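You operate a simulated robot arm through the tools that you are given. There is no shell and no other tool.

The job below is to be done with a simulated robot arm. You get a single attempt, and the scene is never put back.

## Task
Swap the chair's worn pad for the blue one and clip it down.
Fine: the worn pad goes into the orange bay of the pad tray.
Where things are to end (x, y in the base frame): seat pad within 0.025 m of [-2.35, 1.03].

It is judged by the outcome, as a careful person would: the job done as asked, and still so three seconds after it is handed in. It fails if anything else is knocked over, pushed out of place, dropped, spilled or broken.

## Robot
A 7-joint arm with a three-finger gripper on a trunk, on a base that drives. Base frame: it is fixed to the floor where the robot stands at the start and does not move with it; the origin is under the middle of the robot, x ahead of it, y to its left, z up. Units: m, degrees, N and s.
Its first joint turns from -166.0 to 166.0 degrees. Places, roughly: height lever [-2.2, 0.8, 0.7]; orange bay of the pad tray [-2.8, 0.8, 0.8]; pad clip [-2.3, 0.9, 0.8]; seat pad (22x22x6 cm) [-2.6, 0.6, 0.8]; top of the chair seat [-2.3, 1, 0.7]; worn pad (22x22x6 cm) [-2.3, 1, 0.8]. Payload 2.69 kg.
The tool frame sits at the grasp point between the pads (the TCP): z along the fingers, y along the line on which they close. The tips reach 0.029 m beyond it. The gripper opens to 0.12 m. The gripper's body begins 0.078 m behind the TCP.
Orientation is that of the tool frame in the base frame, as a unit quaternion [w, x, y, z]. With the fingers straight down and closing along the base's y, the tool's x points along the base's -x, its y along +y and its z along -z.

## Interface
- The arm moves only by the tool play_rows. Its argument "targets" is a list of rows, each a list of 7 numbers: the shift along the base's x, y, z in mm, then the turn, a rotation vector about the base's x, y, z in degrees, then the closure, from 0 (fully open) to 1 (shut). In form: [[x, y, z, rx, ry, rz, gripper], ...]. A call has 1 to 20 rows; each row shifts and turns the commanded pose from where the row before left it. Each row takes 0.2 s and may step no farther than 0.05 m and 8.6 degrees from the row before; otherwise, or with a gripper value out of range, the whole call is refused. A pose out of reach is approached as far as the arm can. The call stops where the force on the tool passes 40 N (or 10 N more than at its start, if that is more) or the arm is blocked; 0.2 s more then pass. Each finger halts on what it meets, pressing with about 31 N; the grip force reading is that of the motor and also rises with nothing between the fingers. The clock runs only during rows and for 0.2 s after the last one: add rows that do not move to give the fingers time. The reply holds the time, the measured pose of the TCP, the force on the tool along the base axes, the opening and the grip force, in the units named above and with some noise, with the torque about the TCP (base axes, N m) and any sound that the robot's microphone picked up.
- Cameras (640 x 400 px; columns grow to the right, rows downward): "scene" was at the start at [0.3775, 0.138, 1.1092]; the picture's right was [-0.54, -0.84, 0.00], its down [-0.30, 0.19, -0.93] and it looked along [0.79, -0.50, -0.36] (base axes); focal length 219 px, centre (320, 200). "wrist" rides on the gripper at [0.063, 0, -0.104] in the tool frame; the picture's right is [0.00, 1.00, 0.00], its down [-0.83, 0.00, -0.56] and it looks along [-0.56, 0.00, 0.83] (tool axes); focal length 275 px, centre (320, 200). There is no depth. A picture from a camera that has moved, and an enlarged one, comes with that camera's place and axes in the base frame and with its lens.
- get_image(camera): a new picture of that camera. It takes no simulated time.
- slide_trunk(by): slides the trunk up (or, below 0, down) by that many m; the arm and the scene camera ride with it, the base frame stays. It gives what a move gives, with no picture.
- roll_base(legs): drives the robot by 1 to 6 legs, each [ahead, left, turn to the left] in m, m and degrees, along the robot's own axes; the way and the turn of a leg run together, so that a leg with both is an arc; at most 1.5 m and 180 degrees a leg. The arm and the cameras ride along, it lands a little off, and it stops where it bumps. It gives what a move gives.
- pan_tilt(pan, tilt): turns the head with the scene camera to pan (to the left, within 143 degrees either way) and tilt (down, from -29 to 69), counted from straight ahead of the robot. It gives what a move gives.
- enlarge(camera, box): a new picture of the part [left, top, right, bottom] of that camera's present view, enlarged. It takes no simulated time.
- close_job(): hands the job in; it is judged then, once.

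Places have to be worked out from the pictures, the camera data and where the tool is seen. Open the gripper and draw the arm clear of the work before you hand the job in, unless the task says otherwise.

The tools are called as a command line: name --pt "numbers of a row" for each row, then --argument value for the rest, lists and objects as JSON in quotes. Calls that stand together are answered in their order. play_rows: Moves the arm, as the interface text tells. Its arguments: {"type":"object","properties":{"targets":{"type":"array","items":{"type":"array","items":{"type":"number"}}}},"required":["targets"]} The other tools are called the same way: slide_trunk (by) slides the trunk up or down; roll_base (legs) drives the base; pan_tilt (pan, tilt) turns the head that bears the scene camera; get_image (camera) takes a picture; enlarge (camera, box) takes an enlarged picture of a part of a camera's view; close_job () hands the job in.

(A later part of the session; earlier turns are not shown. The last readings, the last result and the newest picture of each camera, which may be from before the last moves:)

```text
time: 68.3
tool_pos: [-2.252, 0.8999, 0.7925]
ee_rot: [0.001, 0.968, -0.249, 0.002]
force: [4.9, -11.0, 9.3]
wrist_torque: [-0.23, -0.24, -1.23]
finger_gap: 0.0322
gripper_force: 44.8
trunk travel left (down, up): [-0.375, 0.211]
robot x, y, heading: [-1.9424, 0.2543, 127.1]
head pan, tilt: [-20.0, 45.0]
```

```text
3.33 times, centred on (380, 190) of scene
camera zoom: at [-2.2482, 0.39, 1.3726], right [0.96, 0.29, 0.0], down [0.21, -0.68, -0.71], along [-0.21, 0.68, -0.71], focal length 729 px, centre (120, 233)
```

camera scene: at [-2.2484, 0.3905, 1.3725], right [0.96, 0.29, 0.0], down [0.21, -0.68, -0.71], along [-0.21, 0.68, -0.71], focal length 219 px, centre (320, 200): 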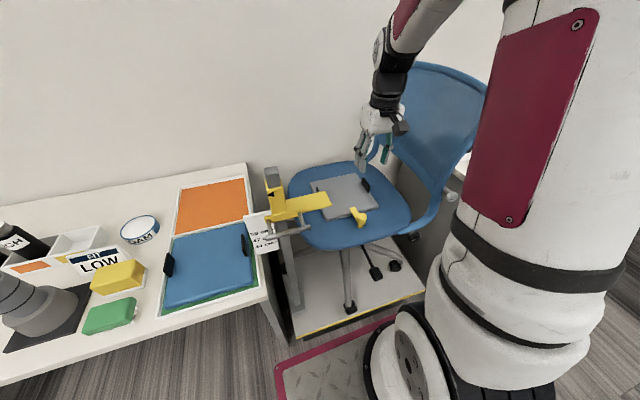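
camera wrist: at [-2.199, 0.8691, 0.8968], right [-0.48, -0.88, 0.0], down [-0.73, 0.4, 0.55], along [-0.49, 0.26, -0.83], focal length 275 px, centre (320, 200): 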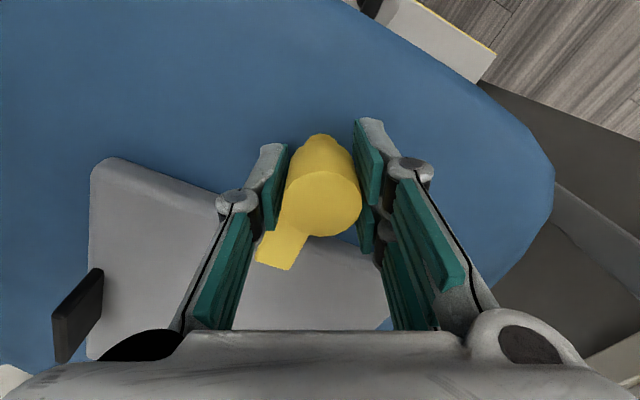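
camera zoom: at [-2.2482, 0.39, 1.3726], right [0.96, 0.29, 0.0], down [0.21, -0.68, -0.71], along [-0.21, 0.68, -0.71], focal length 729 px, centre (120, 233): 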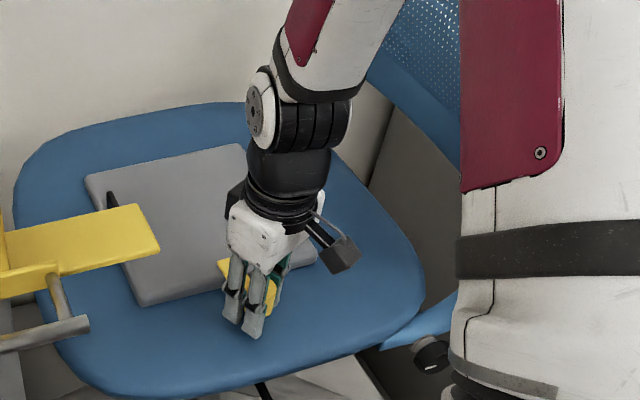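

The fingers slipped round the knob: the bar still points at the pad and the torque reached 1.2 N·m. It may be stopped on this side, so I turn back and try the other way.

play_rows --pt "0 0 0 0 0 -8 0.9" --pt "0 0 0 0 0 -8 0.9" --pt "0 0 0 0 0 -8 0.9" --pt "0 0 0 0 0 0 0.4" --pt "0 0 0 0 0 0 0.4" --pt "0 0 0 0 0 0 0.9" --pt "0 0 0 0 0 0 0.9" --pt "0 0 0 0 0 0 0.9"

get_image --camera "wrist"

play_rows --pt "0 0 0 0 0 -8 0.95" --pt "0 0 0 0 0 -8 0.95" --pt "0 0 0 0 0 -8 0.95"

get_image --camera "wrist"

```text
time: 70.1
tool_pos: [-2.2558, 0.9013, 0.7939]
ee_rot: [0.0, 0.895, -0.446, -0.001]
force: [-8.7, -5.3, 3.7]
wrist_torque: [-0.12, 0.09, 0.0]
finger_gap: 0.0309
gripper_force: 45.3
trunk travel left (down, up): [-0.375, 0.211]
robot x, y, heading: [-1.9367, 0.2538, 127.1]
head pan, tilt: [-20.0, 45.0]
```

```text
taken
camera wrist: at [-2.2174, 0.8502, 0.8968], right [-0.79, -0.61, 0.0], down [-0.5, 0.66, 0.56], along [-0.34, 0.44, -0.83], focal length 275 px, centre (320, 200)
```

wrist: 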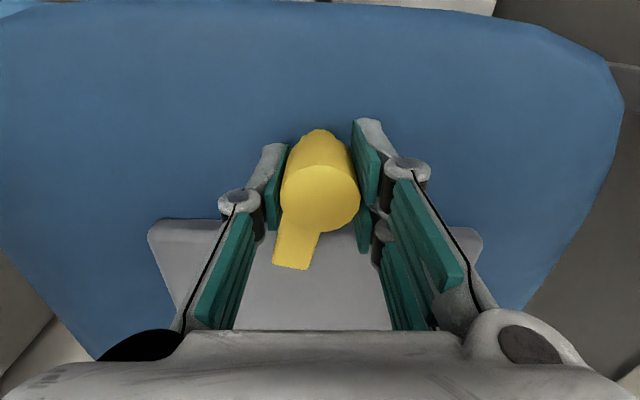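

```text
time: 70.9
tool_pos: [-2.2538, 0.9027, 0.7934]
ee_rot: [0.0, 0.783, -0.622, 0.0]
force: [-3.9, -7.7, 12.7]
wrist_torque: [-0.03, -0.06, -0.03]
finger_gap: 0.0308
gripper_force: 44.7
trunk travel left (down, up): [-0.375, 0.211]
robot x, y, heading: [-1.9409, 0.2541, 127.3]
head pan, tilt: [-20.0, 45.0]
```

```text
taken
camera wrist: at [-2.2403, 0.8394, 0.8967], right [-0.97, -0.23, 0.0], down [-0.19, 0.81, 0.56], along [-0.13, 0.54, -0.83], focal length 275 px, centre (320, 200)
```

wrist: 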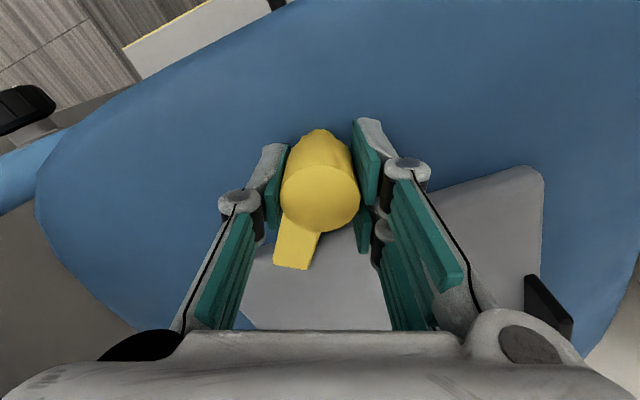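

It turns this way: the bar now follows the gripper toward +s with almost no torque. I continue to about 90°.

play_rows --pt "0 0 0 0 0 -8 0.95" --pt "0 0 0 0 0 -8 0.95" --pt "0 0 0 0 0 -8 0.95" --pt "0 0 0 0 0 -8 0.95"

get_image --camera "wrist"

enlarge --camera "scene" --box '[300, 130, 460, 250]'

```text
time: 71.9
tool_pos: [-2.2523, 0.9016, 0.794]
ee_rot: [0.001, -0.58, 0.815, 0.0]
force: [17.4, -8.5, 19.1]
wrist_torque: [-0.36, -0.34, 0.07]
finger_gap: 0.0305
gripper_force: 44.6
trunk travel left (down, up): [-0.375, 0.211]
robot x, y, heading: [-1.9418, 0.2541, 126.9]
head pan, tilt: [-20.0, 45.0]
```

```text
taken
camera wrist: at [-2.2737, 0.8412, 0.8962], right [-0.95, 0.32, 0.0], down [0.27, 0.79, 0.56], along [0.18, 0.53, -0.83], focal length 275 px, centre (320, 200)
```

wrist: 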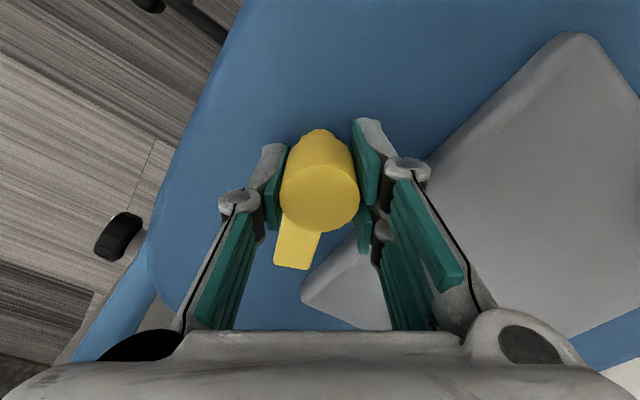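

```text
3.33 times, centred on (380, 190) of scene
camera zoom: at [-2.2475, 0.3901, 1.3728], right [0.96, 0.29, 0.0], down [0.21, -0.68, -0.71], along [-0.21, 0.68, -0.71], focal length 729 px, centre (120, 233)
```

zoom: 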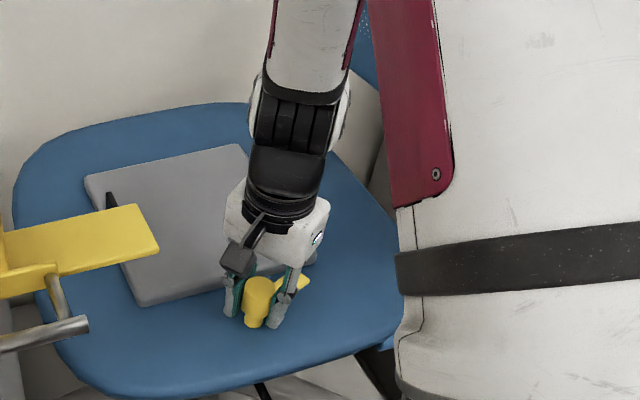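

The bar is around 66° and almost free of the pad, with a modest load building. I turn another 20° and ease the tool slightly up and toward −w.

play_rows --pt "0.6 -0.8 1 0 0 -7 0.95" --pt "0.6 -0.8 1 0 0 -7 0.95" --pt "0 0 0 0 0 -6 0.95"

get_image --camera "wrist"

enlarge --camera "scene" --box '[300, 130, 460, 250]'

```text
time: 72.7
tool_pos: [-2.251, 0.9009, 0.794]
ee_rot: [0.001, -0.428, 0.904, 0.0]
force: [27.2, 6.8, -24.7]
wrist_torque: [0.44, -0.77, 0.06]
finger_gap: 0.0304
gripper_force: 45.3
trunk travel left (down, up): [-0.375, 0.211]
robot x, y, heading: [-1.9417, 0.2536, 126.9]
head pan, tilt: [-20.0, 45.0]
```

```text
taken
camera wrist: at [-2.292, 0.8513, 0.8966], right [-0.78, 0.63, 0.0], down [0.52, 0.65, 0.56], along [0.35, 0.43, -0.83], focal length 275 px, centre (320, 200)
```

wrist: 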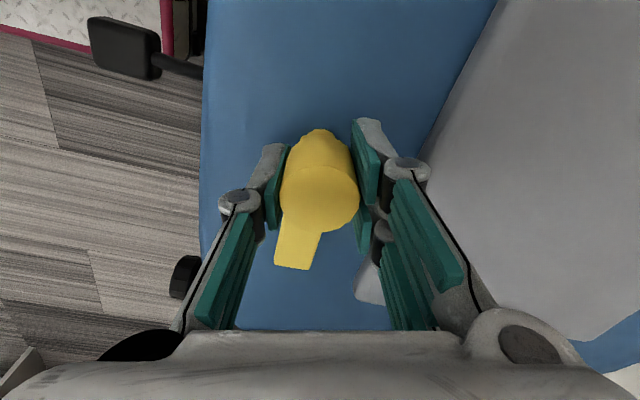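

```text
3.33 times, centred on (380, 190) of scene
camera zoom: at [-2.2479, 0.392, 1.3723], right [0.96, 0.29, 0.0], down [0.21, -0.68, -0.71], along [-0.21, 0.68, -0.71], focal length 729 px, centre (120, 233)
```

zoom: 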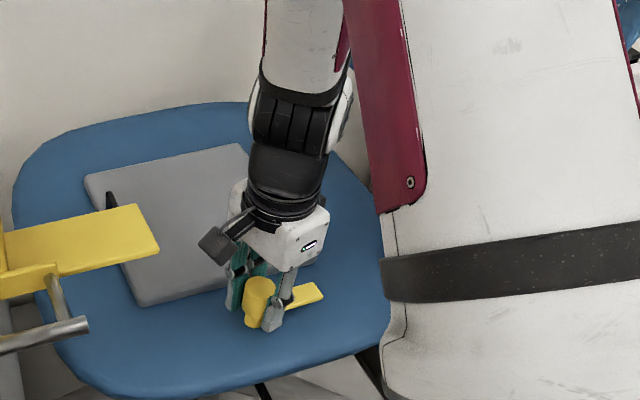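

The clip bar now lies parallel to the pad's front edge and is clear of it. I open slightly so a finger cannot nudge the pad, rise, and turn the wrist back.

play_rows --pt "0 0 0 0 0 0 0.6" --pt "0 0 0 0 0 0 0.6" --pt "0 0 30 0 0 0 0.6" --pt "0 0 45 0 0 0 0.6" --pt "0 0 45 0 0 8 0.6" --pt "0 0 45 0 0 8 0.6" --pt "0 0 0 0 0 8 0.6" --pt "0 0 0 0 0 8 0.6" --pt "0 0 0 0 0 8 0.6" --pt "0 0 0 0 0 8 0.6" --pt "0 0 0 0 0 8 0.6" --pt "0 0 0 0 0 8 0.6" --pt "0 0 0 0 0 8 0.6" --pt "0 0 0 0 0 4 0.6"

get_image --camera "wrist"

get_image --camera "scene"

```text
time: 75.7
tool_pos: [-2.2531, 0.9, 0.9597]
ee_rot: [-0.001, 0.896, -0.444, 0.0]
force: [-0.8, -0.3, 0.2]
wrist_torque: [-0.01, 0.02, -0.03]
finger_gap: 0.0478
gripper_force: 0.1
trunk travel left (down, up): [-0.375, 0.211]
robot x, y, heading: [-1.9401, 0.2554, 127.1]
head pan, tilt: [-20.0, 45.0]
```

```text
taken
camera wrist: at [-2.2154, 0.8496, 1.0631], right [-0.79, -0.61, 0.0], down [-0.51, 0.66, 0.56], along [-0.34, 0.44, -0.83], focal length 275 px, centre (320, 200)
```

wrist: 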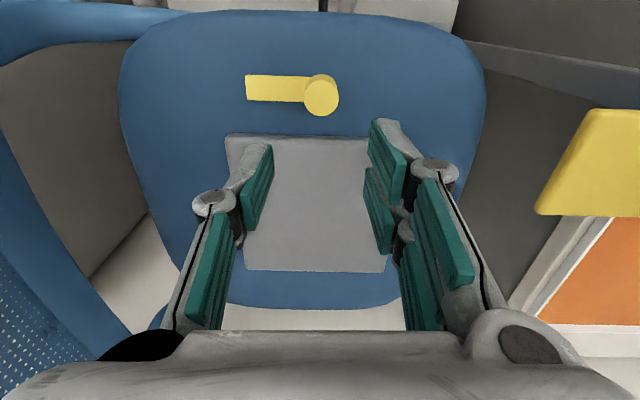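

```text
taken
camera scene: at [-2.2485, 0.3907, 1.3724], right [0.96, 0.29, 0.0], down [0.21, -0.68, -0.71], along [-0.21, 0.68, -0.71], focal length 219 px, centre (320, 200)
```

scene: 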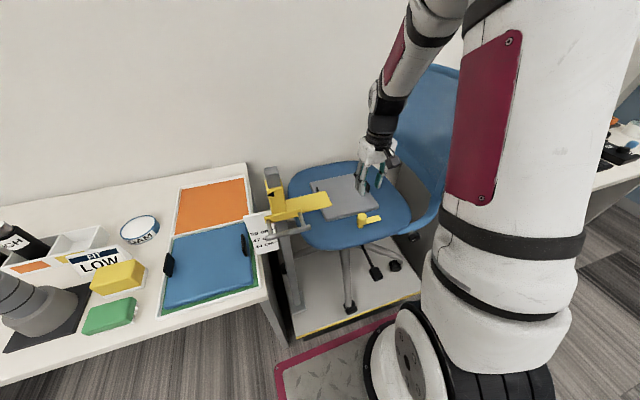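

The clip is fully open. Next I move over the worn pad's rear (+s) tab at about [-2.266, 1.077], staying clear of the backrest, and check the view.

play_rows --pt "-3.2 44.3 0 0 0 0 0.6" --pt "-3.2 44.3 0 0 0 0 0.6" --pt "-3.2 44.3 0 0 0 0 0.6" --pt "-3.2 44.3 0 0 0 0 0.6"

get_image --camera "wrist"

get_image --camera "scene"

```text
time: 76.7
tool_pos: [-2.2671, 1.0804, 0.9586]
ee_rot: [0.0, 0.895, -0.445, 0.0]
force: [1.0, -0.3, 0.4]
wrist_torque: [-0.01, -0.03, 0.02]
finger_gap: 0.0481
gripper_force: 0.1
trunk travel left (down, up): [-0.375, 0.211]
robot x, y, heading: [-1.9383, 0.2559, 127.2]
head pan, tilt: [-20.0, 45.0]
```

```text
taken
camera wrist: at [-2.23, 1.0296, 1.0631], right [-0.79, -0.61, 0.0], down [-0.5, 0.66, 0.56], along [-0.34, 0.44, -0.83], focal length 275 px, centre (320, 200)
```

wrist: 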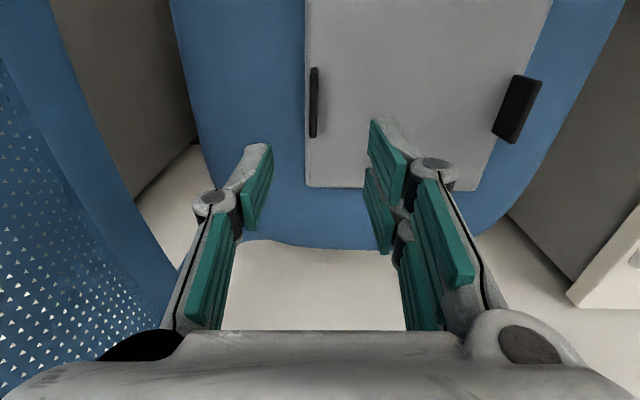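

```text
taken
camera scene: at [-2.2485, 0.3903, 1.3725], right [0.96, 0.29, 0.0], down [0.21, -0.68, -0.71], along [-0.21, 0.68, -0.71], focal length 219 px, centre (320, 200)
```

scene: 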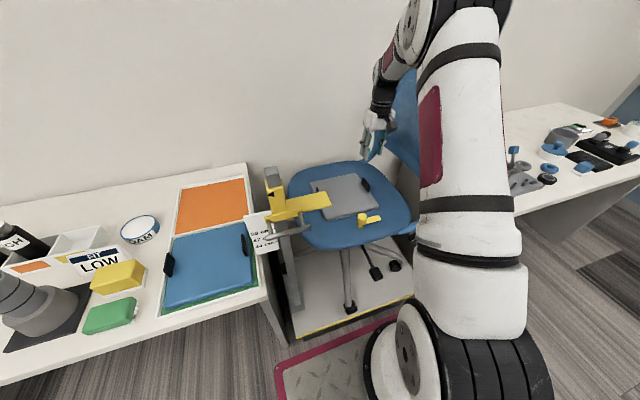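

The rear tab is at about s=-1.148, w=2.235 (6 cm long, about 1 cm in from the pad's edge). I correct by a few millimetres, descend to just above it and look again.

play_rows --pt "1.2 5.9 0 0 0 0 0.6" --pt "0 0 -40 0 0 0 0.6" --pt "0 0 -40 0 0 0 0.6" --pt "0 0 -42 0 0 0 0.6" --pt "0 0 0 0 0 0 0.6"

get_image --camera "wrist"

enlarge --camera "scene" --box '[280, 90, 440, 250]'

```text
time: 77.9
tool_pos: [-2.2655, 1.0849, 0.837]
ee_rot: [-0.001, 0.895, -0.446, 0.0]
force: [0.2, 0.0, 0.3]
wrist_torque: [-0.03, 0.04, 0.01]
finger_gap: 0.0483
gripper_force: 0.0
trunk travel left (down, up): [-0.375, 0.211]
robot x, y, heading: [-1.9404, 0.2532, 127.1]
head pan, tilt: [-20.0, 45.0]
```

```text
taken
camera wrist: at [-2.2287, 1.0341, 0.9417], right [-0.8, -0.61, 0.0], down [-0.5, 0.66, 0.56], along [-0.34, 0.44, -0.83], focal length 275 px, centre (320, 200)
```

wrist: 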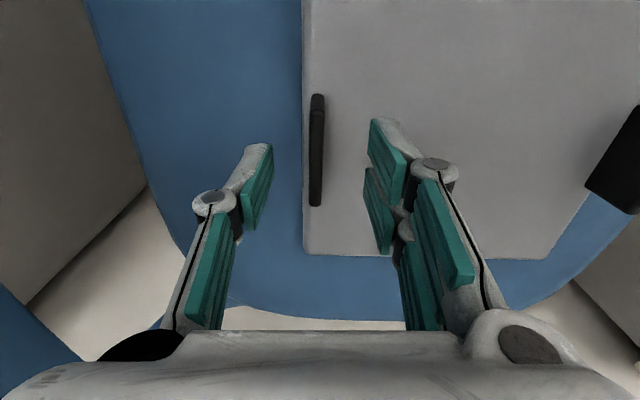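

```text
2.50 times, centred on (360, 170) of scene
camera zoom: at [-2.2485, 0.3907, 1.3725], right [0.96, 0.29, 0.0], down [0.21, -0.68, -0.71], along [-0.21, 0.68, -0.71], focal length 547 px, centre (220, 275)
```

zoom: 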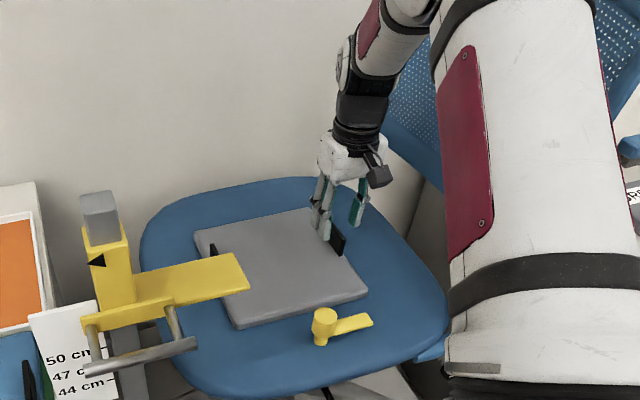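

The tab is centred between the fingers. I lower 24 mm to bring the tips near the pad's top and check for contact.

play_rows --pt "0 0 -12 0 0 0 0.6" --pt "0 0 -12 0 0 0 0.6" --pt "0 0 0 0 0 0 0.6"

get_image --camera "wrist"

enlarge --camera "scene" --box '[330, 120, 410, 200]'

```text
time: 78.7
tool_pos: [-2.2654, 1.0839, 0.8138]
ee_rot: [0.0, 0.895, -0.446, 0.0]
force: [0.4, -0.9, -0.9]
wrist_torque: [-0.01, 0.02, 0.01]
finger_gap: 0.0479
gripper_force: 0.1
trunk travel left (down, up): [-0.375, 0.211]
robot x, y, heading: [-1.9361, 0.2528, 126.9]
head pan, tilt: [-20.0, 45.0]
```

```text
taken
camera wrist: at [-2.2278, 1.0328, 0.9174], right [-0.8, -0.61, 0.0], down [-0.5, 0.66, 0.56], along [-0.34, 0.44, -0.83], focal length 275 px, centre (320, 200)
```

wrist: 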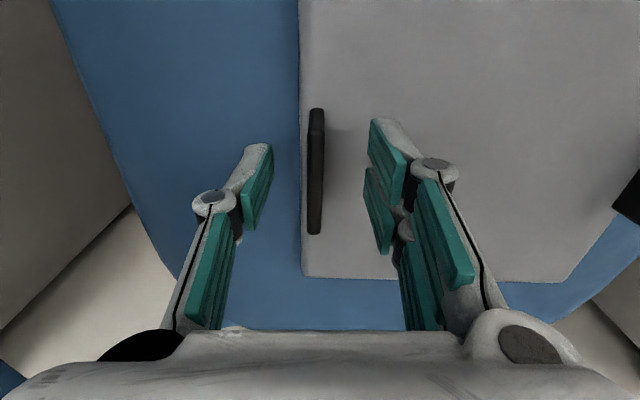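

```text
5.00 times, centred on (370, 160) of scene
camera zoom: at [-2.2485, 0.3908, 1.3724], right [0.96, 0.29, 0.0], down [0.21, -0.68, -0.71], along [-0.21, 0.68, -0.71], focal length 1093 px, centre (70, 400)
```

zoom: 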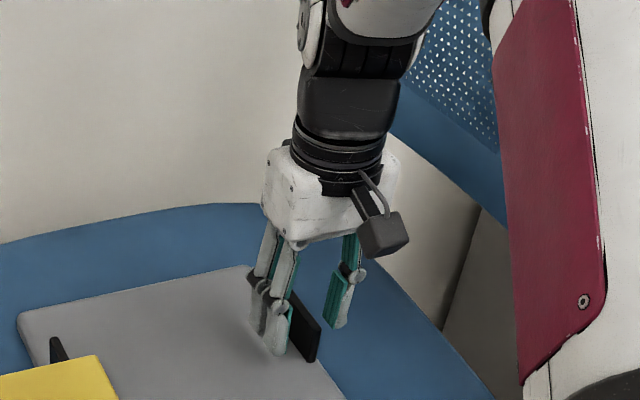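

No contact yet, and the tab top estimates to about z=0.795. I keep lowering in small steps.

play_rows --pt "0 0 -5 0 0 0 0.6" --pt "0 0 -5 0 0 0 0.6" --pt "0 0 0 0 0 0 0.6"

play_rows --pt "0 0 -4 0 0 0 0.6" --pt "0 0 0 0 0 0 0.6"

enlarge --camera "scene" --box '[330, 120, 410, 200]'

```text
time: 79.5
tool_pos: [-2.2651, 1.0832, 0.8033]
ee_rot: [0.0, 0.896, -0.444, 0.0]
force: [-0.7, -0.4, -0.8]
wrist_torque: [0.02, 0.02, 0.03]
finger_gap: 0.0482
gripper_force: 0.1
trunk travel left (down, up): [-0.375, 0.211]
robot x, y, heading: [-1.9403, 0.2514, 127.2]
head pan, tilt: [-20.0, 45.0]
```

```text
time: 80.1
tool_pos: [-2.2655, 1.0824, 0.7993]
ee_rot: [0.0, 0.895, -0.446, 0.0]
force: [0.1, 0.8, 0.1]
wrist_torque: [0.05, -0.03, 0.0]
finger_gap: 0.0478
gripper_force: 0.1
trunk travel left (down, up): [-0.375, 0.211]
robot x, y, heading: [-1.9427, 0.253, 127.0]
head pan, tilt: [-20.0, 45.0]
```

```text
5.00 times, centred on (370, 160) of scene
camera zoom: at [-2.2485, 0.3908, 1.3724], right [0.96, 0.29, 0.0], down [0.21, -0.68, -0.71], along [-0.21, 0.68, -0.71], focal length 1093 px, centre (70, 400)
```

zoom: 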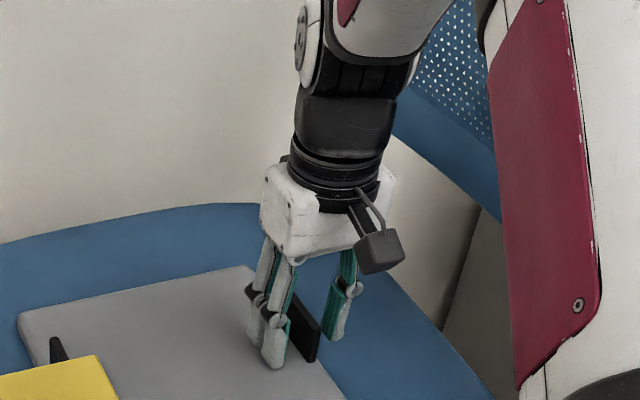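

The inner fingertip is now close to the pad surface with still no force. I lower 3 mm more and close on the tab.

play_rows --pt "0 0 -3 0 0 0 0.6" --pt "0 0 0 0 0 0 0.6"

play_rows --pt "0 0 0 0 0 0 0.8" --pt "0 0 0 0 0 0 1.0" --pt "0 0 0 0 0 0 1.0" --pt "0 0 0 0 0 0 1.0"

get_image --camera "wrist"

enlarge --camera "scene" --box '[330, 120, 410, 200]'

```text
time: 80.7
tool_pos: [-2.2645, 1.0834, 0.799]
ee_rot: [0.0, 0.895, -0.445, 0.0]
force: [-0.1, 0.3, 0.1]
wrist_torque: [0.02, 0.02, 0.02]
finger_gap: 0.0482
gripper_force: 0.0
trunk travel left (down, up): [-0.375, 0.211]
robot x, y, heading: [-1.9387, 0.2548, 126.9]
head pan, tilt: [-20.0, 45.0]
```

```text
time: 81.7
tool_pos: [-2.2651, 1.0839, 0.799]
ee_rot: [0.001, 0.896, -0.445, 0.0]
force: [-0.9, -0.1, 0.5]
wrist_torque: [0.06, 0.01, -0.05]
finger_gap: 0.0078
gripper_force: 31.2
trunk travel left (down, up): [-0.375, 0.211]
robot x, y, heading: [-1.9391, 0.2542, 127.2]
head pan, tilt: [-20.0, 45.0]
```

```text
taken
camera wrist: at [-2.2275, 1.0324, 0.9017], right [-0.8, -0.61, 0.0], down [-0.5, 0.66, 0.56], along [-0.34, 0.44, -0.83], focal length 275 px, centre (320, 200)
```

wrist: 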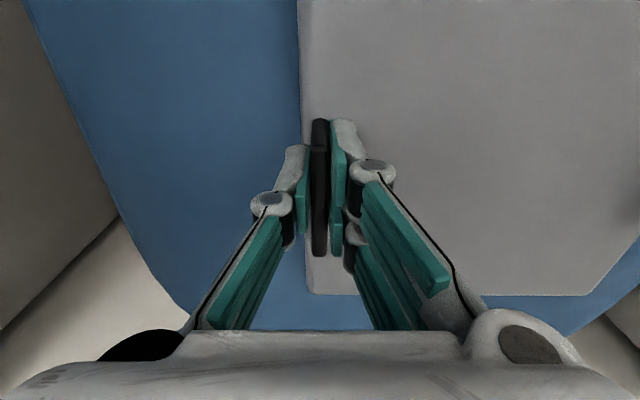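

```text
5.00 times, centred on (370, 160) of scene
camera zoom: at [-2.2485, 0.3908, 1.3724], right [0.96, 0.29, 0.0], down [0.21, -0.68, -0.71], along [-0.21, 0.68, -0.71], focal length 1093 px, centre (70, 400)
```

zoom: 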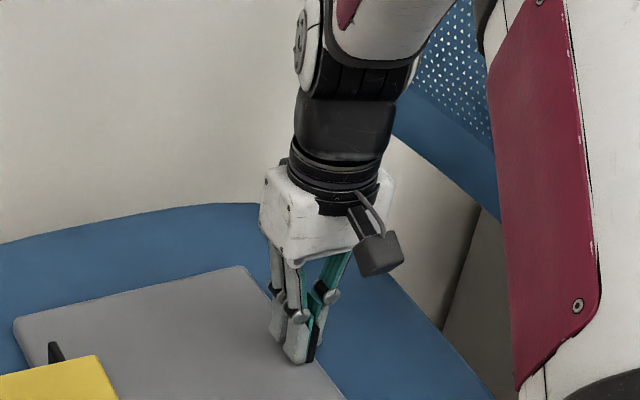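

The tab is held (7.8 mm thick, 31 N grip). I lift 15 mm to check that the pad comes up level, keeping clear of the gauge arm.

play_rows --pt "0 0 5 0 0 0 1.0" --pt "0 0 10 0 0 0 1.0" --pt "0 0 0 0 0 0 1.0"

get_image --camera "scene"

get_image --camera "wrist"

```text
time: 82.5
tool_pos: [-2.2649, 1.0848, 0.8133]
ee_rot: [0.0, 0.895, -0.445, 0.0]
force: [-0.2, 0.4, -0.1]
wrist_torque: [0.04, -0.04, -0.03]
finger_gap: 0.0072
gripper_force: 31.3
trunk travel left (down, up): [-0.375, 0.211]
robot x, y, heading: [-1.9407, 0.2552, 127.1]
head pan, tilt: [-20.0, 45.0]
```

```text
taken
camera scene: at [-2.2485, 0.3908, 1.3724], right [0.96, 0.29, 0.0], down [0.21, -0.68, -0.71], along [-0.21, 0.68, -0.71], focal length 219 px, centre (320, 200)
```

scene: 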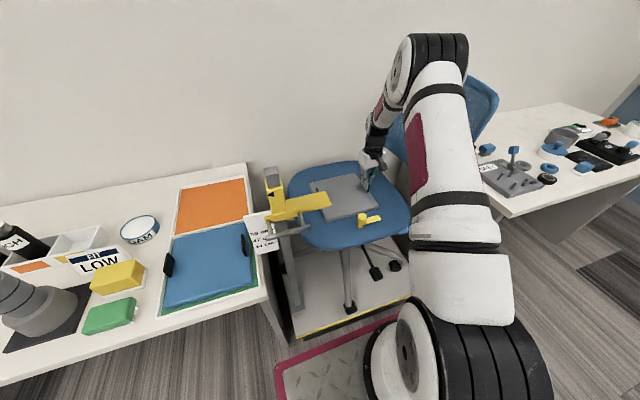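

```text
taken
camera wrist: at [-2.2275, 1.0331, 0.9163], right [-0.8, -0.61, 0.0], down [-0.5, 0.66, 0.56], along [-0.34, 0.44, -0.83], focal length 275 px, centre (320, 200)
```

wrist: 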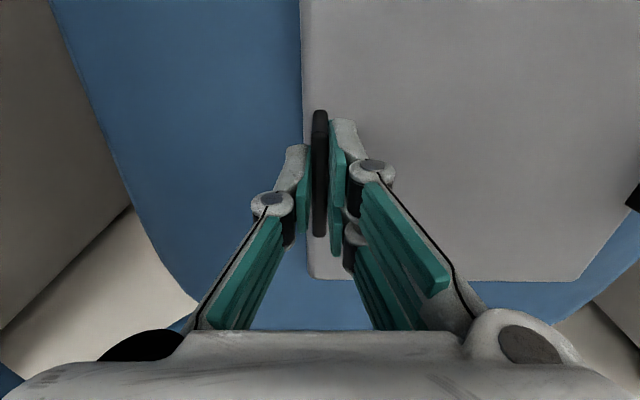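

The pad did not come up; the tab slid through the fingers with no residual force. I go back down deeper, regrip, and lift only 4 mm to read what resists.

play_rows --pt "0 0 0 0 0 0 0.7" --pt "0 0 0 0 0 0 0.7" --pt "0 0 -10 0 0 0 0.7" --pt "0 0 -8 0 0 0 0.7" --pt "0 0 0 0 0 0 0.7"

play_rows --pt "0 0 -4 0 0 0 0.7" --pt "0 0 0 0 0 0 0.7"

play_rows --pt "0 0 -4 0 0 0 0.7" --pt "0 0 0 0 0 0 0.7"

get_image --camera "wrist"

enlarge --camera "scene" --box '[330, 120, 410, 200]'

```text
time: 83.7
tool_pos: [-2.2661, 1.0823, 0.7957]
ee_rot: [-0.001, 0.896, -0.445, -0.001]
force: [1.7, -5.2, 20.6]
wrist_torque: [-0.47, 0.29, 0.09]
finger_gap: 0.038
gripper_force: 1.5
trunk travel left (down, up): [-0.375, 0.211]
robot x, y, heading: [-1.9392, 0.2505, 126.8]
head pan, tilt: [-20.0, 45.0]
```

```text
time: 84.1
tool_pos: [-2.2684, 1.0842, 0.7957]
ee_rot: [0.0, 0.895, -0.446, -0.003]
force: [0.7, -3.4, 18.5]
wrist_torque: [-0.45, 0.27, 0.05]
finger_gap: 0.0396
gripper_force: 1.3
trunk travel left (down, up): [-0.375, 0.211]
robot x, y, heading: [-1.9398, 0.2539, 127.4]
head pan, tilt: [-20.0, 45.0]
stopped in row 2: the force on the tool passed its limit at 42 N (the readings are from after the stop); the commanded pose is now the measured one
```

```text
time: 84.5
tool_pos: [-2.2696, 1.0847, 0.7947]
ee_rot: [-0.002, 0.896, -0.445, -0.005]
force: [0.1, -4.3, 17.6]
wrist_torque: [-0.43, 0.24, 0.05]
finger_gap: 0.041
gripper_force: 2.3
trunk travel left (down, up): [-0.375, 0.211]
robot x, y, heading: [-1.9409, 0.2547, 127.0]
head pan, tilt: [-20.0, 45.0]
stopped in row 2: the force on the tool passed its limit at 41 N (the readings are from after the stop); the commanded pose is now the measured one
```

```text
taken
camera wrist: at [-2.2312, 1.034, 0.8975], right [-0.79, -0.61, 0.0], down [-0.5, 0.66, 0.56], along [-0.34, 0.45, -0.83], focal length 275 px, centre (320, 200)
```

wrist: 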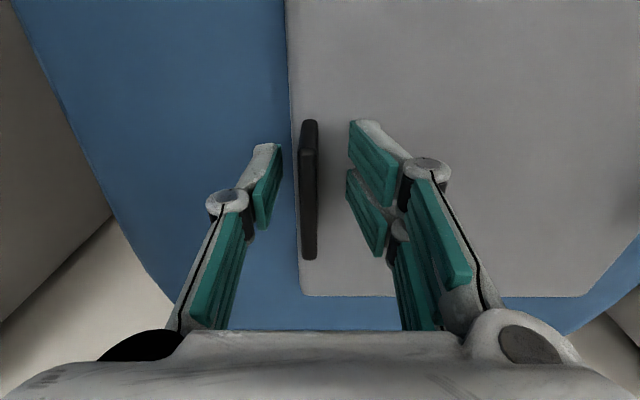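

```text
5.00 times, centred on (370, 160) of scene
camera zoom: at [-2.2483, 0.3898, 1.3725], right [0.96, 0.29, 0.0], down [0.21, -0.68, -0.71], along [-0.21, 0.68, -0.71], focal length 1093 px, centre (70, 400)
```

zoom: 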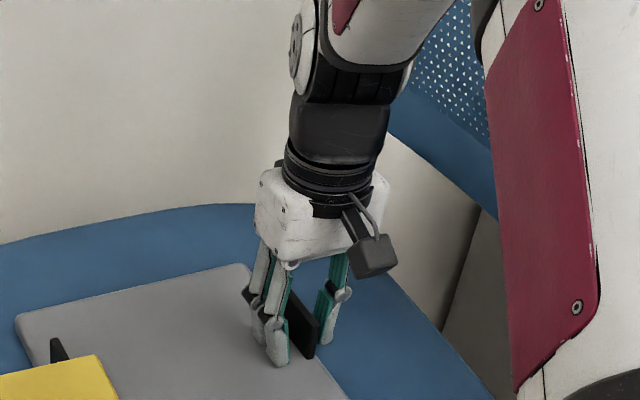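

The fingertips now rest on the pad top (z≈0.766), so the grip covers the full tab. I relieve the pressure, regrip, and lift just 3 mm while reading the force.

play_rows --pt "2.6 2.0 2 0 0 0 0.7" --pt "0 0 0 0 0 0 1.0" --pt "0 0 0 0 0 0 1.0" --pt "0 0 0 0 0 0 1.0" --pt "0 0 0 0 0 0 1.0"

play_rows --pt "0 0 3 0 0 0 1.0"

play_rows --pt "0 0 3 0 0 0 1.0"

get_image --camera "wrist"

```text
time: 85.8
tool_pos: [-2.265, 1.0867, 0.7948]
ee_rot: [-0.002, 0.895, -0.445, -0.003]
force: [4.4, 3.0, 9.9]
wrist_torque: [0.19, 0.02, 0.01]
finger_gap: 0.0078
gripper_force: 31.1
trunk travel left (down, up): [-0.375, 0.211]
robot x, y, heading: [-1.9398, 0.2534, 127.0]
head pan, tilt: [-20.0, 45.0]
```

```text
time: 86.2
tool_pos: [-2.2677, 1.0859, 0.7966]
ee_rot: [0.0, 0.896, -0.444, -0.001]
force: [0.3, -0.6, -0.4]
wrist_torque: [0.04, -0.08, 0.02]
finger_gap: 0.0077
gripper_force: 30.9
trunk travel left (down, up): [-0.375, 0.211]
robot x, y, heading: [-1.9399, 0.2542, 127.0]
head pan, tilt: [-20.0, 45.0]
```

```text
time: 86.5
tool_pos: [-2.2651, 1.0864, 0.8003]
ee_rot: [-0.002, 0.896, -0.445, -0.003]
force: [0.7, -0.1, -1.2]
wrist_torque: [0.03, -0.08, -0.01]
finger_gap: 0.0074
gripper_force: 31.4
trunk travel left (down, up): [-0.375, 0.211]
robot x, y, heading: [-1.9406, 0.2516, 127.2]
head pan, tilt: [-20.0, 45.0]
```

```text
taken
camera wrist: at [-2.2287, 1.0364, 0.9037], right [-0.79, -0.61, 0.0], down [-0.5, 0.66, 0.56], along [-0.34, 0.45, -0.83], focal length 275 px, centre (320, 200)
```

wrist: 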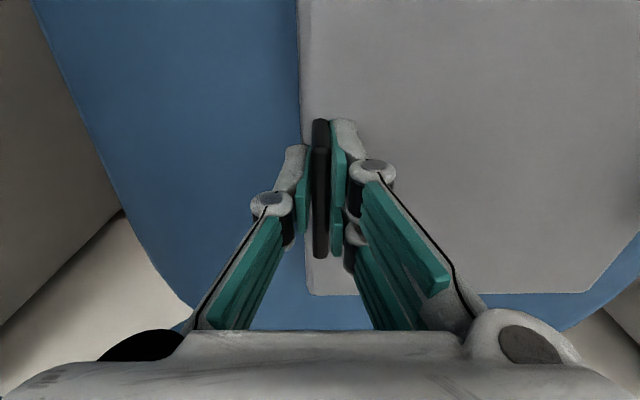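

This time the relative view is unchanged, so the pad edge may be rising with the gripper. I continue in small slow steps and watch.

play_rows --pt "0 0 2 0 0 0 1.0" --pt "0 0 2 0 0 0 1.0" --pt "0 0 2 0 0 0 1.0"

get_image --camera "wrist"

enlarge --camera "scene" --box '[290, 120, 410, 230]'

```text
time: 87.3
tool_pos: [-2.2652, 1.0879, 0.8063]
ee_rot: [-0.001, 0.896, -0.444, -0.004]
force: [0.5, 0.5, -0.8]
wrist_torque: [0.03, -0.05, -0.03]
finger_gap: 0.0074
gripper_force: 31.2
trunk travel left (down, up): [-0.375, 0.211]
robot x, y, heading: [-1.9391, 0.2543, 127.3]
head pan, tilt: [-20.0, 45.0]
```

```text
taken
camera wrist: at [-2.2283, 1.0368, 0.9093], right [-0.79, -0.61, 0.0], down [-0.5, 0.66, 0.56], along [-0.34, 0.45, -0.83], focal length 275 px, centre (320, 200)
```

wrist: 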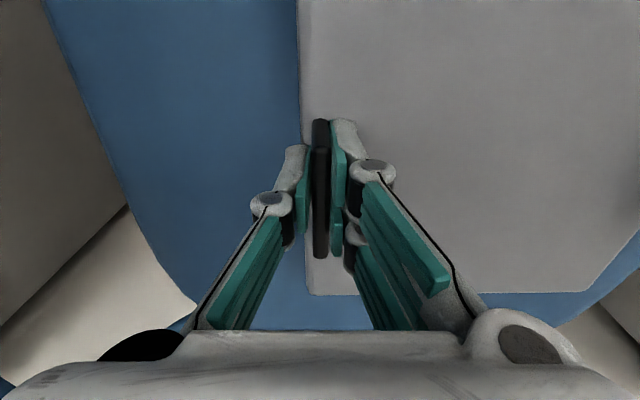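

```text
3.64 times, centred on (350, 175) of scene
camera zoom: at [-2.2485, 0.3906, 1.3724], right [0.96, 0.29, 0.0], down [0.21, -0.68, -0.71], along [-0.21, 0.68, -0.71], focal length 795 px, centre (211, 291)
```

zoom: 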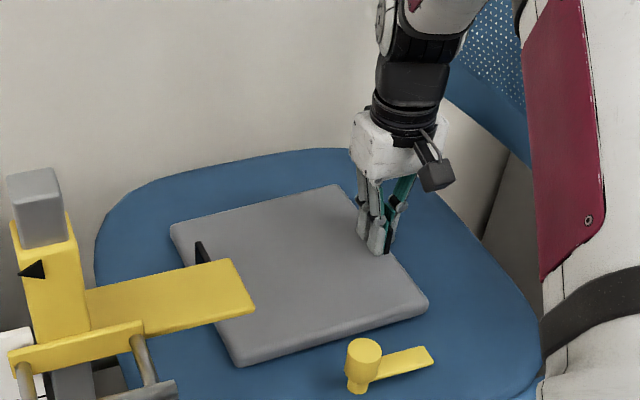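

The pad is rising with the gripper now and weighs little. I continue lifting at a gentle rate.

play_rows --pt "0 0 3 0 0 0 1.0" --pt "0 0 3 0 0 0 1.0" --pt "0 0 4 0 0 0 1.0" --pt "0 0 4 0 0 0 1.0" --pt "0 0 5 0 0 0 1.0" --pt "0 0 5 0 0 0 1.0" --pt "0 0 5 0 0 0 1.0" --pt "0 0 0 0 0 0 1.0"

get_image --camera "wrist"

enlarge --camera "scene" --box '[290, 120, 410, 230]'

```text
time: 89.2
tool_pos: [-2.2677, 1.0876, 0.8362]
ee_rot: [-0.002, 0.896, -0.444, -0.003]
force: [0.4, -0.4, -1.5]
wrist_torque: [0.1, -0.09, 0.02]
finger_gap: 0.0074
gripper_force: 31.3
trunk travel left (down, up): [-0.375, 0.211]
robot x, y, heading: [-1.9401, 0.2519, 127.1]
head pan, tilt: [-20.0, 45.0]
```

```text
taken
camera wrist: at [-2.2285, 1.0357, 0.9388], right [-0.79, -0.61, 0.0], down [-0.5, 0.66, 0.56], along [-0.34, 0.45, -0.83], focal length 275 px, centre (320, 200)
```

wrist: 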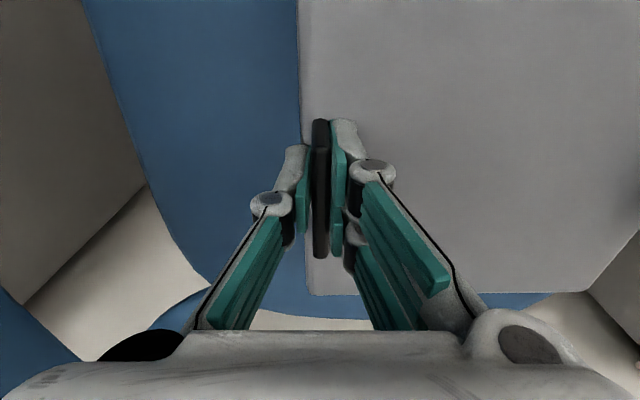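

```text
3.64 times, centred on (350, 175) of scene
camera zoom: at [-2.2485, 0.3906, 1.3724], right [0.96, 0.29, 0.0], down [0.21, -0.68, -0.71], along [-0.21, 0.68, -0.71], focal length 795 px, centre (211, 291)
```

zoom: 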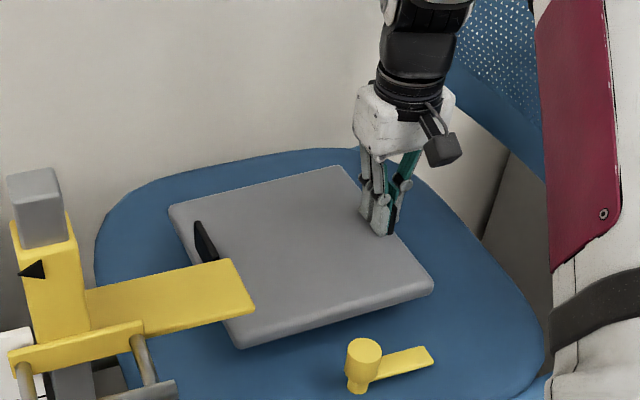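

The pad hangs level and fully off the seat. I shift it 3 cm toward the wall, away from the gauge arm, then raise it well above the gauge post.

play_rows --pt "-6 8 5 0 0 0 1.0" --pt "-6 8 5 0 0 0 1.0" --pt "-6 8 5 0 0 0 1.0" --pt "0 0 20 0 0 0 1.0" --pt "0 0 25 0 0 0 1.0" --pt "0 0 30 0 0 0 1.0" --pt "0 0 30 0 0 0 1.0" --pt "0 0 30 0 0 0 1.0" --pt "0 0 30 0 0 0 1.0" --pt "0 0 30 0 0 0 1.0" --pt "0 0 30 0 0 0 1.0" --pt "0 0 30 0 0 0 1.0" --pt "0 0 30 0 0 0 1.0" --pt "0 0 30 0 0 0 1.0" --pt "0 0 30 0 0 0 1.0" --pt "0 0 20 0 0 0 1.0" --pt "0 0 10 0 0 0 1.0"

get_image --camera "wrist"

get_image --camera "scene"

```text
time: 92.8
tool_pos: [-2.286, 1.1082, 1.2134]
ee_rot: [-0.002, 0.896, -0.445, -0.003]
force: [-0.2, -0.1, -1.0]
wrist_torque: [0.03, -0.09, 0.02]
finger_gap: 0.0072
gripper_force: 30.8
out of reach, approached as far as the arm can: row 16, 17
trunk travel left (down, up): [-0.375, 0.211]
robot x, y, heading: [-1.9431, 0.252, 127.1]
head pan, tilt: [-20.0, 45.0]
```

```text
taken
camera wrist: at [-2.2488, 1.057, 1.3162], right [-0.79, -0.61, 0.0], down [-0.5, 0.66, 0.56], along [-0.34, 0.45, -0.83], focal length 275 px, centre (320, 200)
```

wrist: 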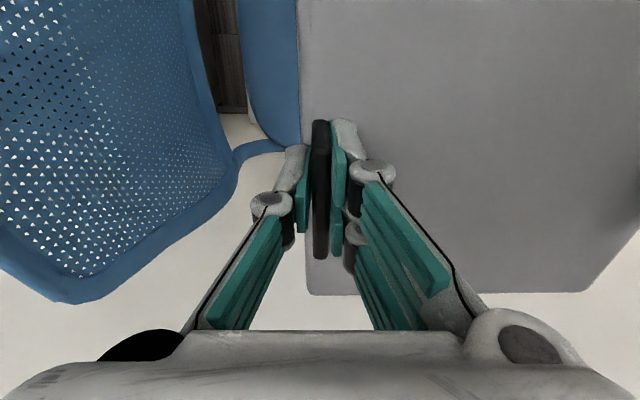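

```text
taken
camera scene: at [-2.2485, 0.3906, 1.3724], right [0.96, 0.29, 0.0], down [0.21, -0.68, -0.71], along [-0.21, 0.68, -0.71], focal length 219 px, centre (320, 200)
```

scene: 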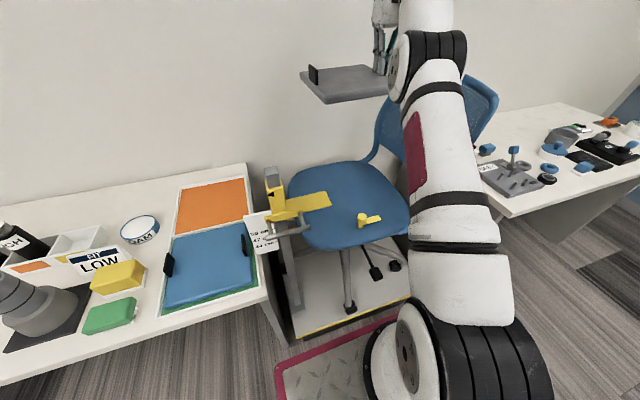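

The pad is clear at z≈1.15. The orange bay measures about s −1.87…−1.62, w 2.26…2.51 (centre ≈ [-2.83, 0.84]), so I drive the base 0.28 m left with the pad above the post to give the arm a straight approach.

roll_base --legs '[[0, 0.28, 0]]'

pan_tilt --pan 5 --tilt 45

get_image --camera "scene"

get_image --camera "wrist"

```text
time: 94.7
tool_pos: [-2.5058, 0.9433, 1.2131]
ee_rot: [-0.002, 0.895, -0.445, -0.003]
force: [-0.4, 0.3, -1.1]
wrist_torque: [0.09, -0.09, 0.0]
finger_gap: 0.0078
gripper_force: 31.2
trunk travel left (down, up): [-0.375, 0.211]
robot x, y, heading: [-2.1594, 0.0896, 127.0]
head pan, tilt: [-20.0, 45.0]
```

```text
time: 95.6
tool_pos: [-2.5048, 0.9429, 1.2132]
ee_rot: [-0.001, 0.896, -0.445, -0.003]
force: [-0.7, 0.4, -2.0]
wrist_torque: [0.08, -0.07, 0.05]
finger_gap: 0.0072
gripper_force: 31.4
trunk travel left (down, up): [-0.375, 0.211]
robot x, y, heading: [-2.1565, 0.0925, 127.1]
head pan, tilt: [5.0, 45.0]
```

```text
taken
camera scene: at [-2.4976, 0.208, 1.3724], right [0.74, 0.67, 0.0], down [0.47, -0.53, -0.71], along [-0.47, 0.53, -0.71], focal length 219 px, centre (320, 200)
```

scene: 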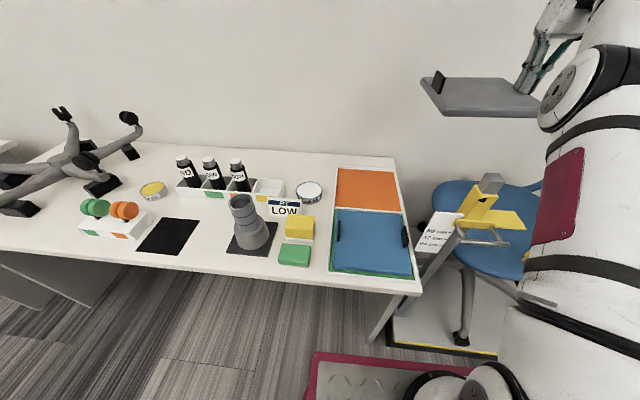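

```text
taken
camera wrist: at [-2.4677, 0.8919, 1.316], right [-0.79, -0.61, 0.0], down [-0.5, 0.66, 0.56], along [-0.34, 0.45, -0.83], focal length 275 px, centre (320, 200)
```

wrist: 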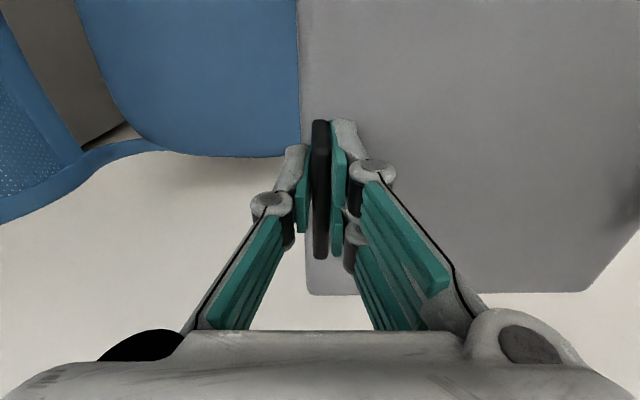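

I enlarge the tray to fix the orange bay's edges more exactly.

enlarge --camera "scene" --box '[300, 140, 460, 300]'

```text
2.50 times, centred on (380, 220) of scene
camera zoom: at [-2.4976, 0.208, 1.3724], right [0.74, 0.67, 0.0], down [0.47, -0.53, -0.71], along [-0.47, 0.53, -0.71], focal length 547 px, centre (170, 150)
```

zoom: 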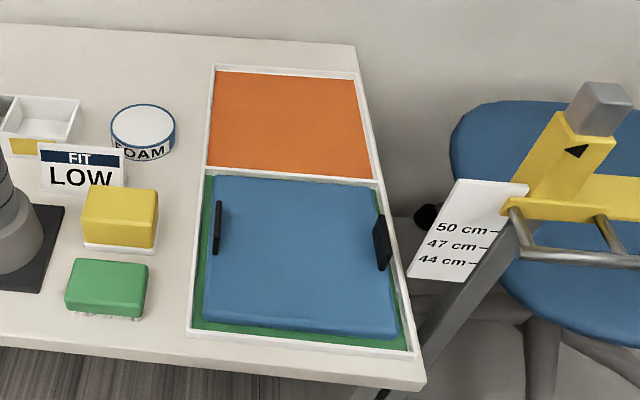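

Two views agree if the tray floor is at z≈0.78: bay centre about s=-1.734, w=2.352 (≈[-2.80, 0.825]). I carry the pad over it, coming down slightly for reach.

play_rows --pt "-20 6 0 0 0 0 1.0" --pt "-36 -9 -5 0 0 0 1.0" --pt "-36 -12 -10 0 0 0 1.0" --pt "-36 -12 -10 0 0 0 1.0" --pt "-36 -12 -10 0 0 0 1.0" --pt "-33 -12 -10 0 0 0 1.0" --pt "-21 -9.5 0 0 0 0 1.0" --pt "0 0 0 0 0 0 1.0"

get_image --camera "scene"

get_image --camera "wrist"

```text
time: 97.4
tool_pos: [-2.7121, 0.8741, 1.166]
ee_rot: [-0.001, 0.896, -0.445, -0.003]
force: [-0.4, -0.5, -0.5]
wrist_torque: [0.04, -0.09, -0.02]
finger_gap: 0.0074
gripper_force: 30.5
out of reach, approached as far as the arm can: row 1
trunk travel left (down, up): [-0.375, 0.211]
robot x, y, heading: [-2.1584, 0.0869, 127.0]
head pan, tilt: [5.0, 45.0]
```

```text
taken
camera scene: at [-2.4977, 0.2078, 1.3724], right [0.74, 0.67, 0.0], down [0.47, -0.52, -0.71], along [-0.47, 0.52, -0.71], focal length 219 px, centre (320, 200)
```

scene: 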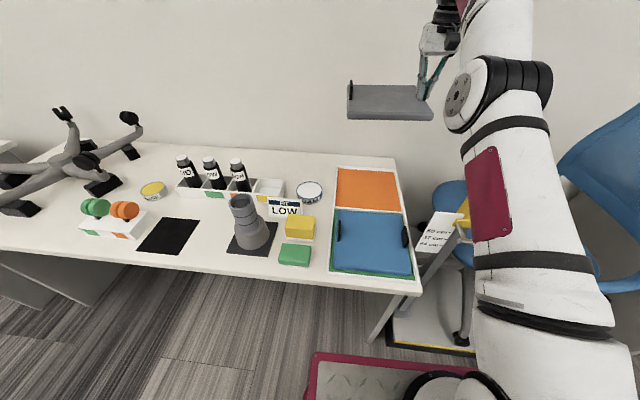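

```text
taken
camera wrist: at [-2.6738, 0.8231, 1.2696], right [-0.79, -0.61, 0.0], down [-0.5, 0.66, 0.56], along [-0.34, 0.45, -0.83], focal length 275 px, centre (320, 200)
```

wrist: 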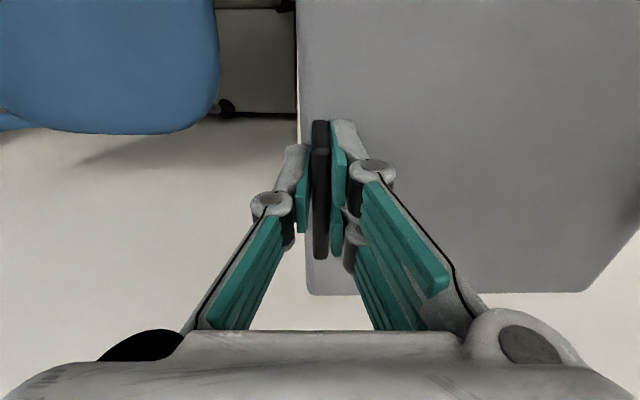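

The pad is almost over the bay; I correct by about 13 mm and descend to just above the tray.

play_rows --pt "-5 4.3 -20 0 0 0 1.0" --pt "-5.3 4.3 -30 0 0 0 1.0" --pt "0 0 -35 0 0 0 1.0" --pt "0 0 -35 0 0 0 1.0" --pt "0 0 -35 0 0 0 1.0" --pt "0 0 -35 0 0 0 1.0" --pt "0 0 -35 0 0 0 1.0" --pt "0 0 -25 0 0 0 1.0" --pt "0 0 0 0 0 0 1.0"

enlarge --camera "scene" --box '[300, 100, 460, 260]'

get_image --camera "wrist"

```text
time: 99.4
tool_pos: [-2.7206, 0.8839, 0.918]
ee_rot: [-0.001, 0.896, -0.444, -0.003]
force: [0.6, -0.3, -0.1]
wrist_torque: [0.04, -0.1, 0.03]
finger_gap: 0.0076
gripper_force: 31.0
trunk travel left (down, up): [-0.375, 0.211]
robot x, y, heading: [-2.1602, 0.087, 126.9]
head pan, tilt: [5.0, 45.0]
```

```text
2.50 times, centred on (380, 180) of scene
camera zoom: at [-2.4977, 0.2079, 1.3724], right [0.74, 0.67, 0.0], down [0.47, -0.52, -0.71], along [-0.47, 0.52, -0.71], focal length 547 px, centre (170, 250)
```

zoom: 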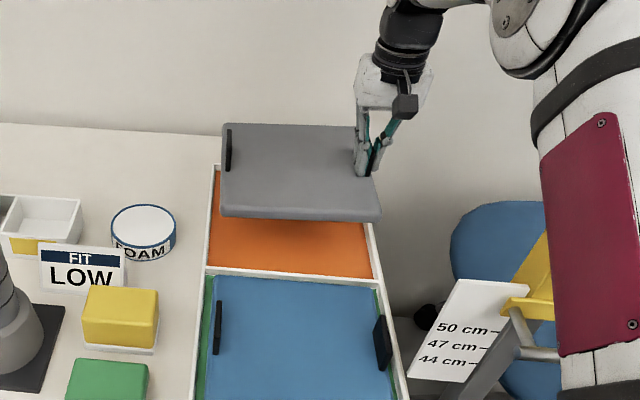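

```text
taken
camera wrist: at [-2.684, 0.833, 1.0207], right [-0.79, -0.61, 0.0], down [-0.5, 0.66, 0.56], along [-0.34, 0.45, -0.83], focal length 275 px, centre (320, 200)
```

wrist: 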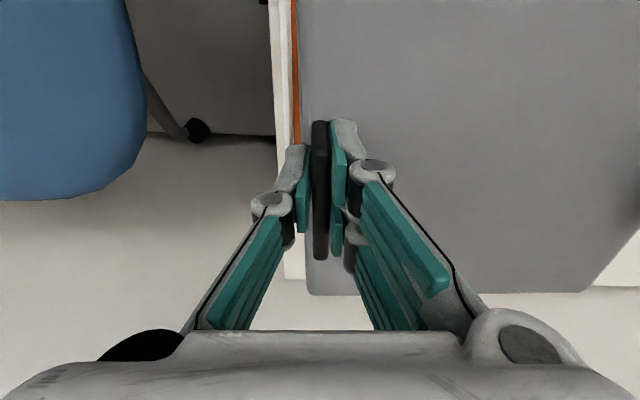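

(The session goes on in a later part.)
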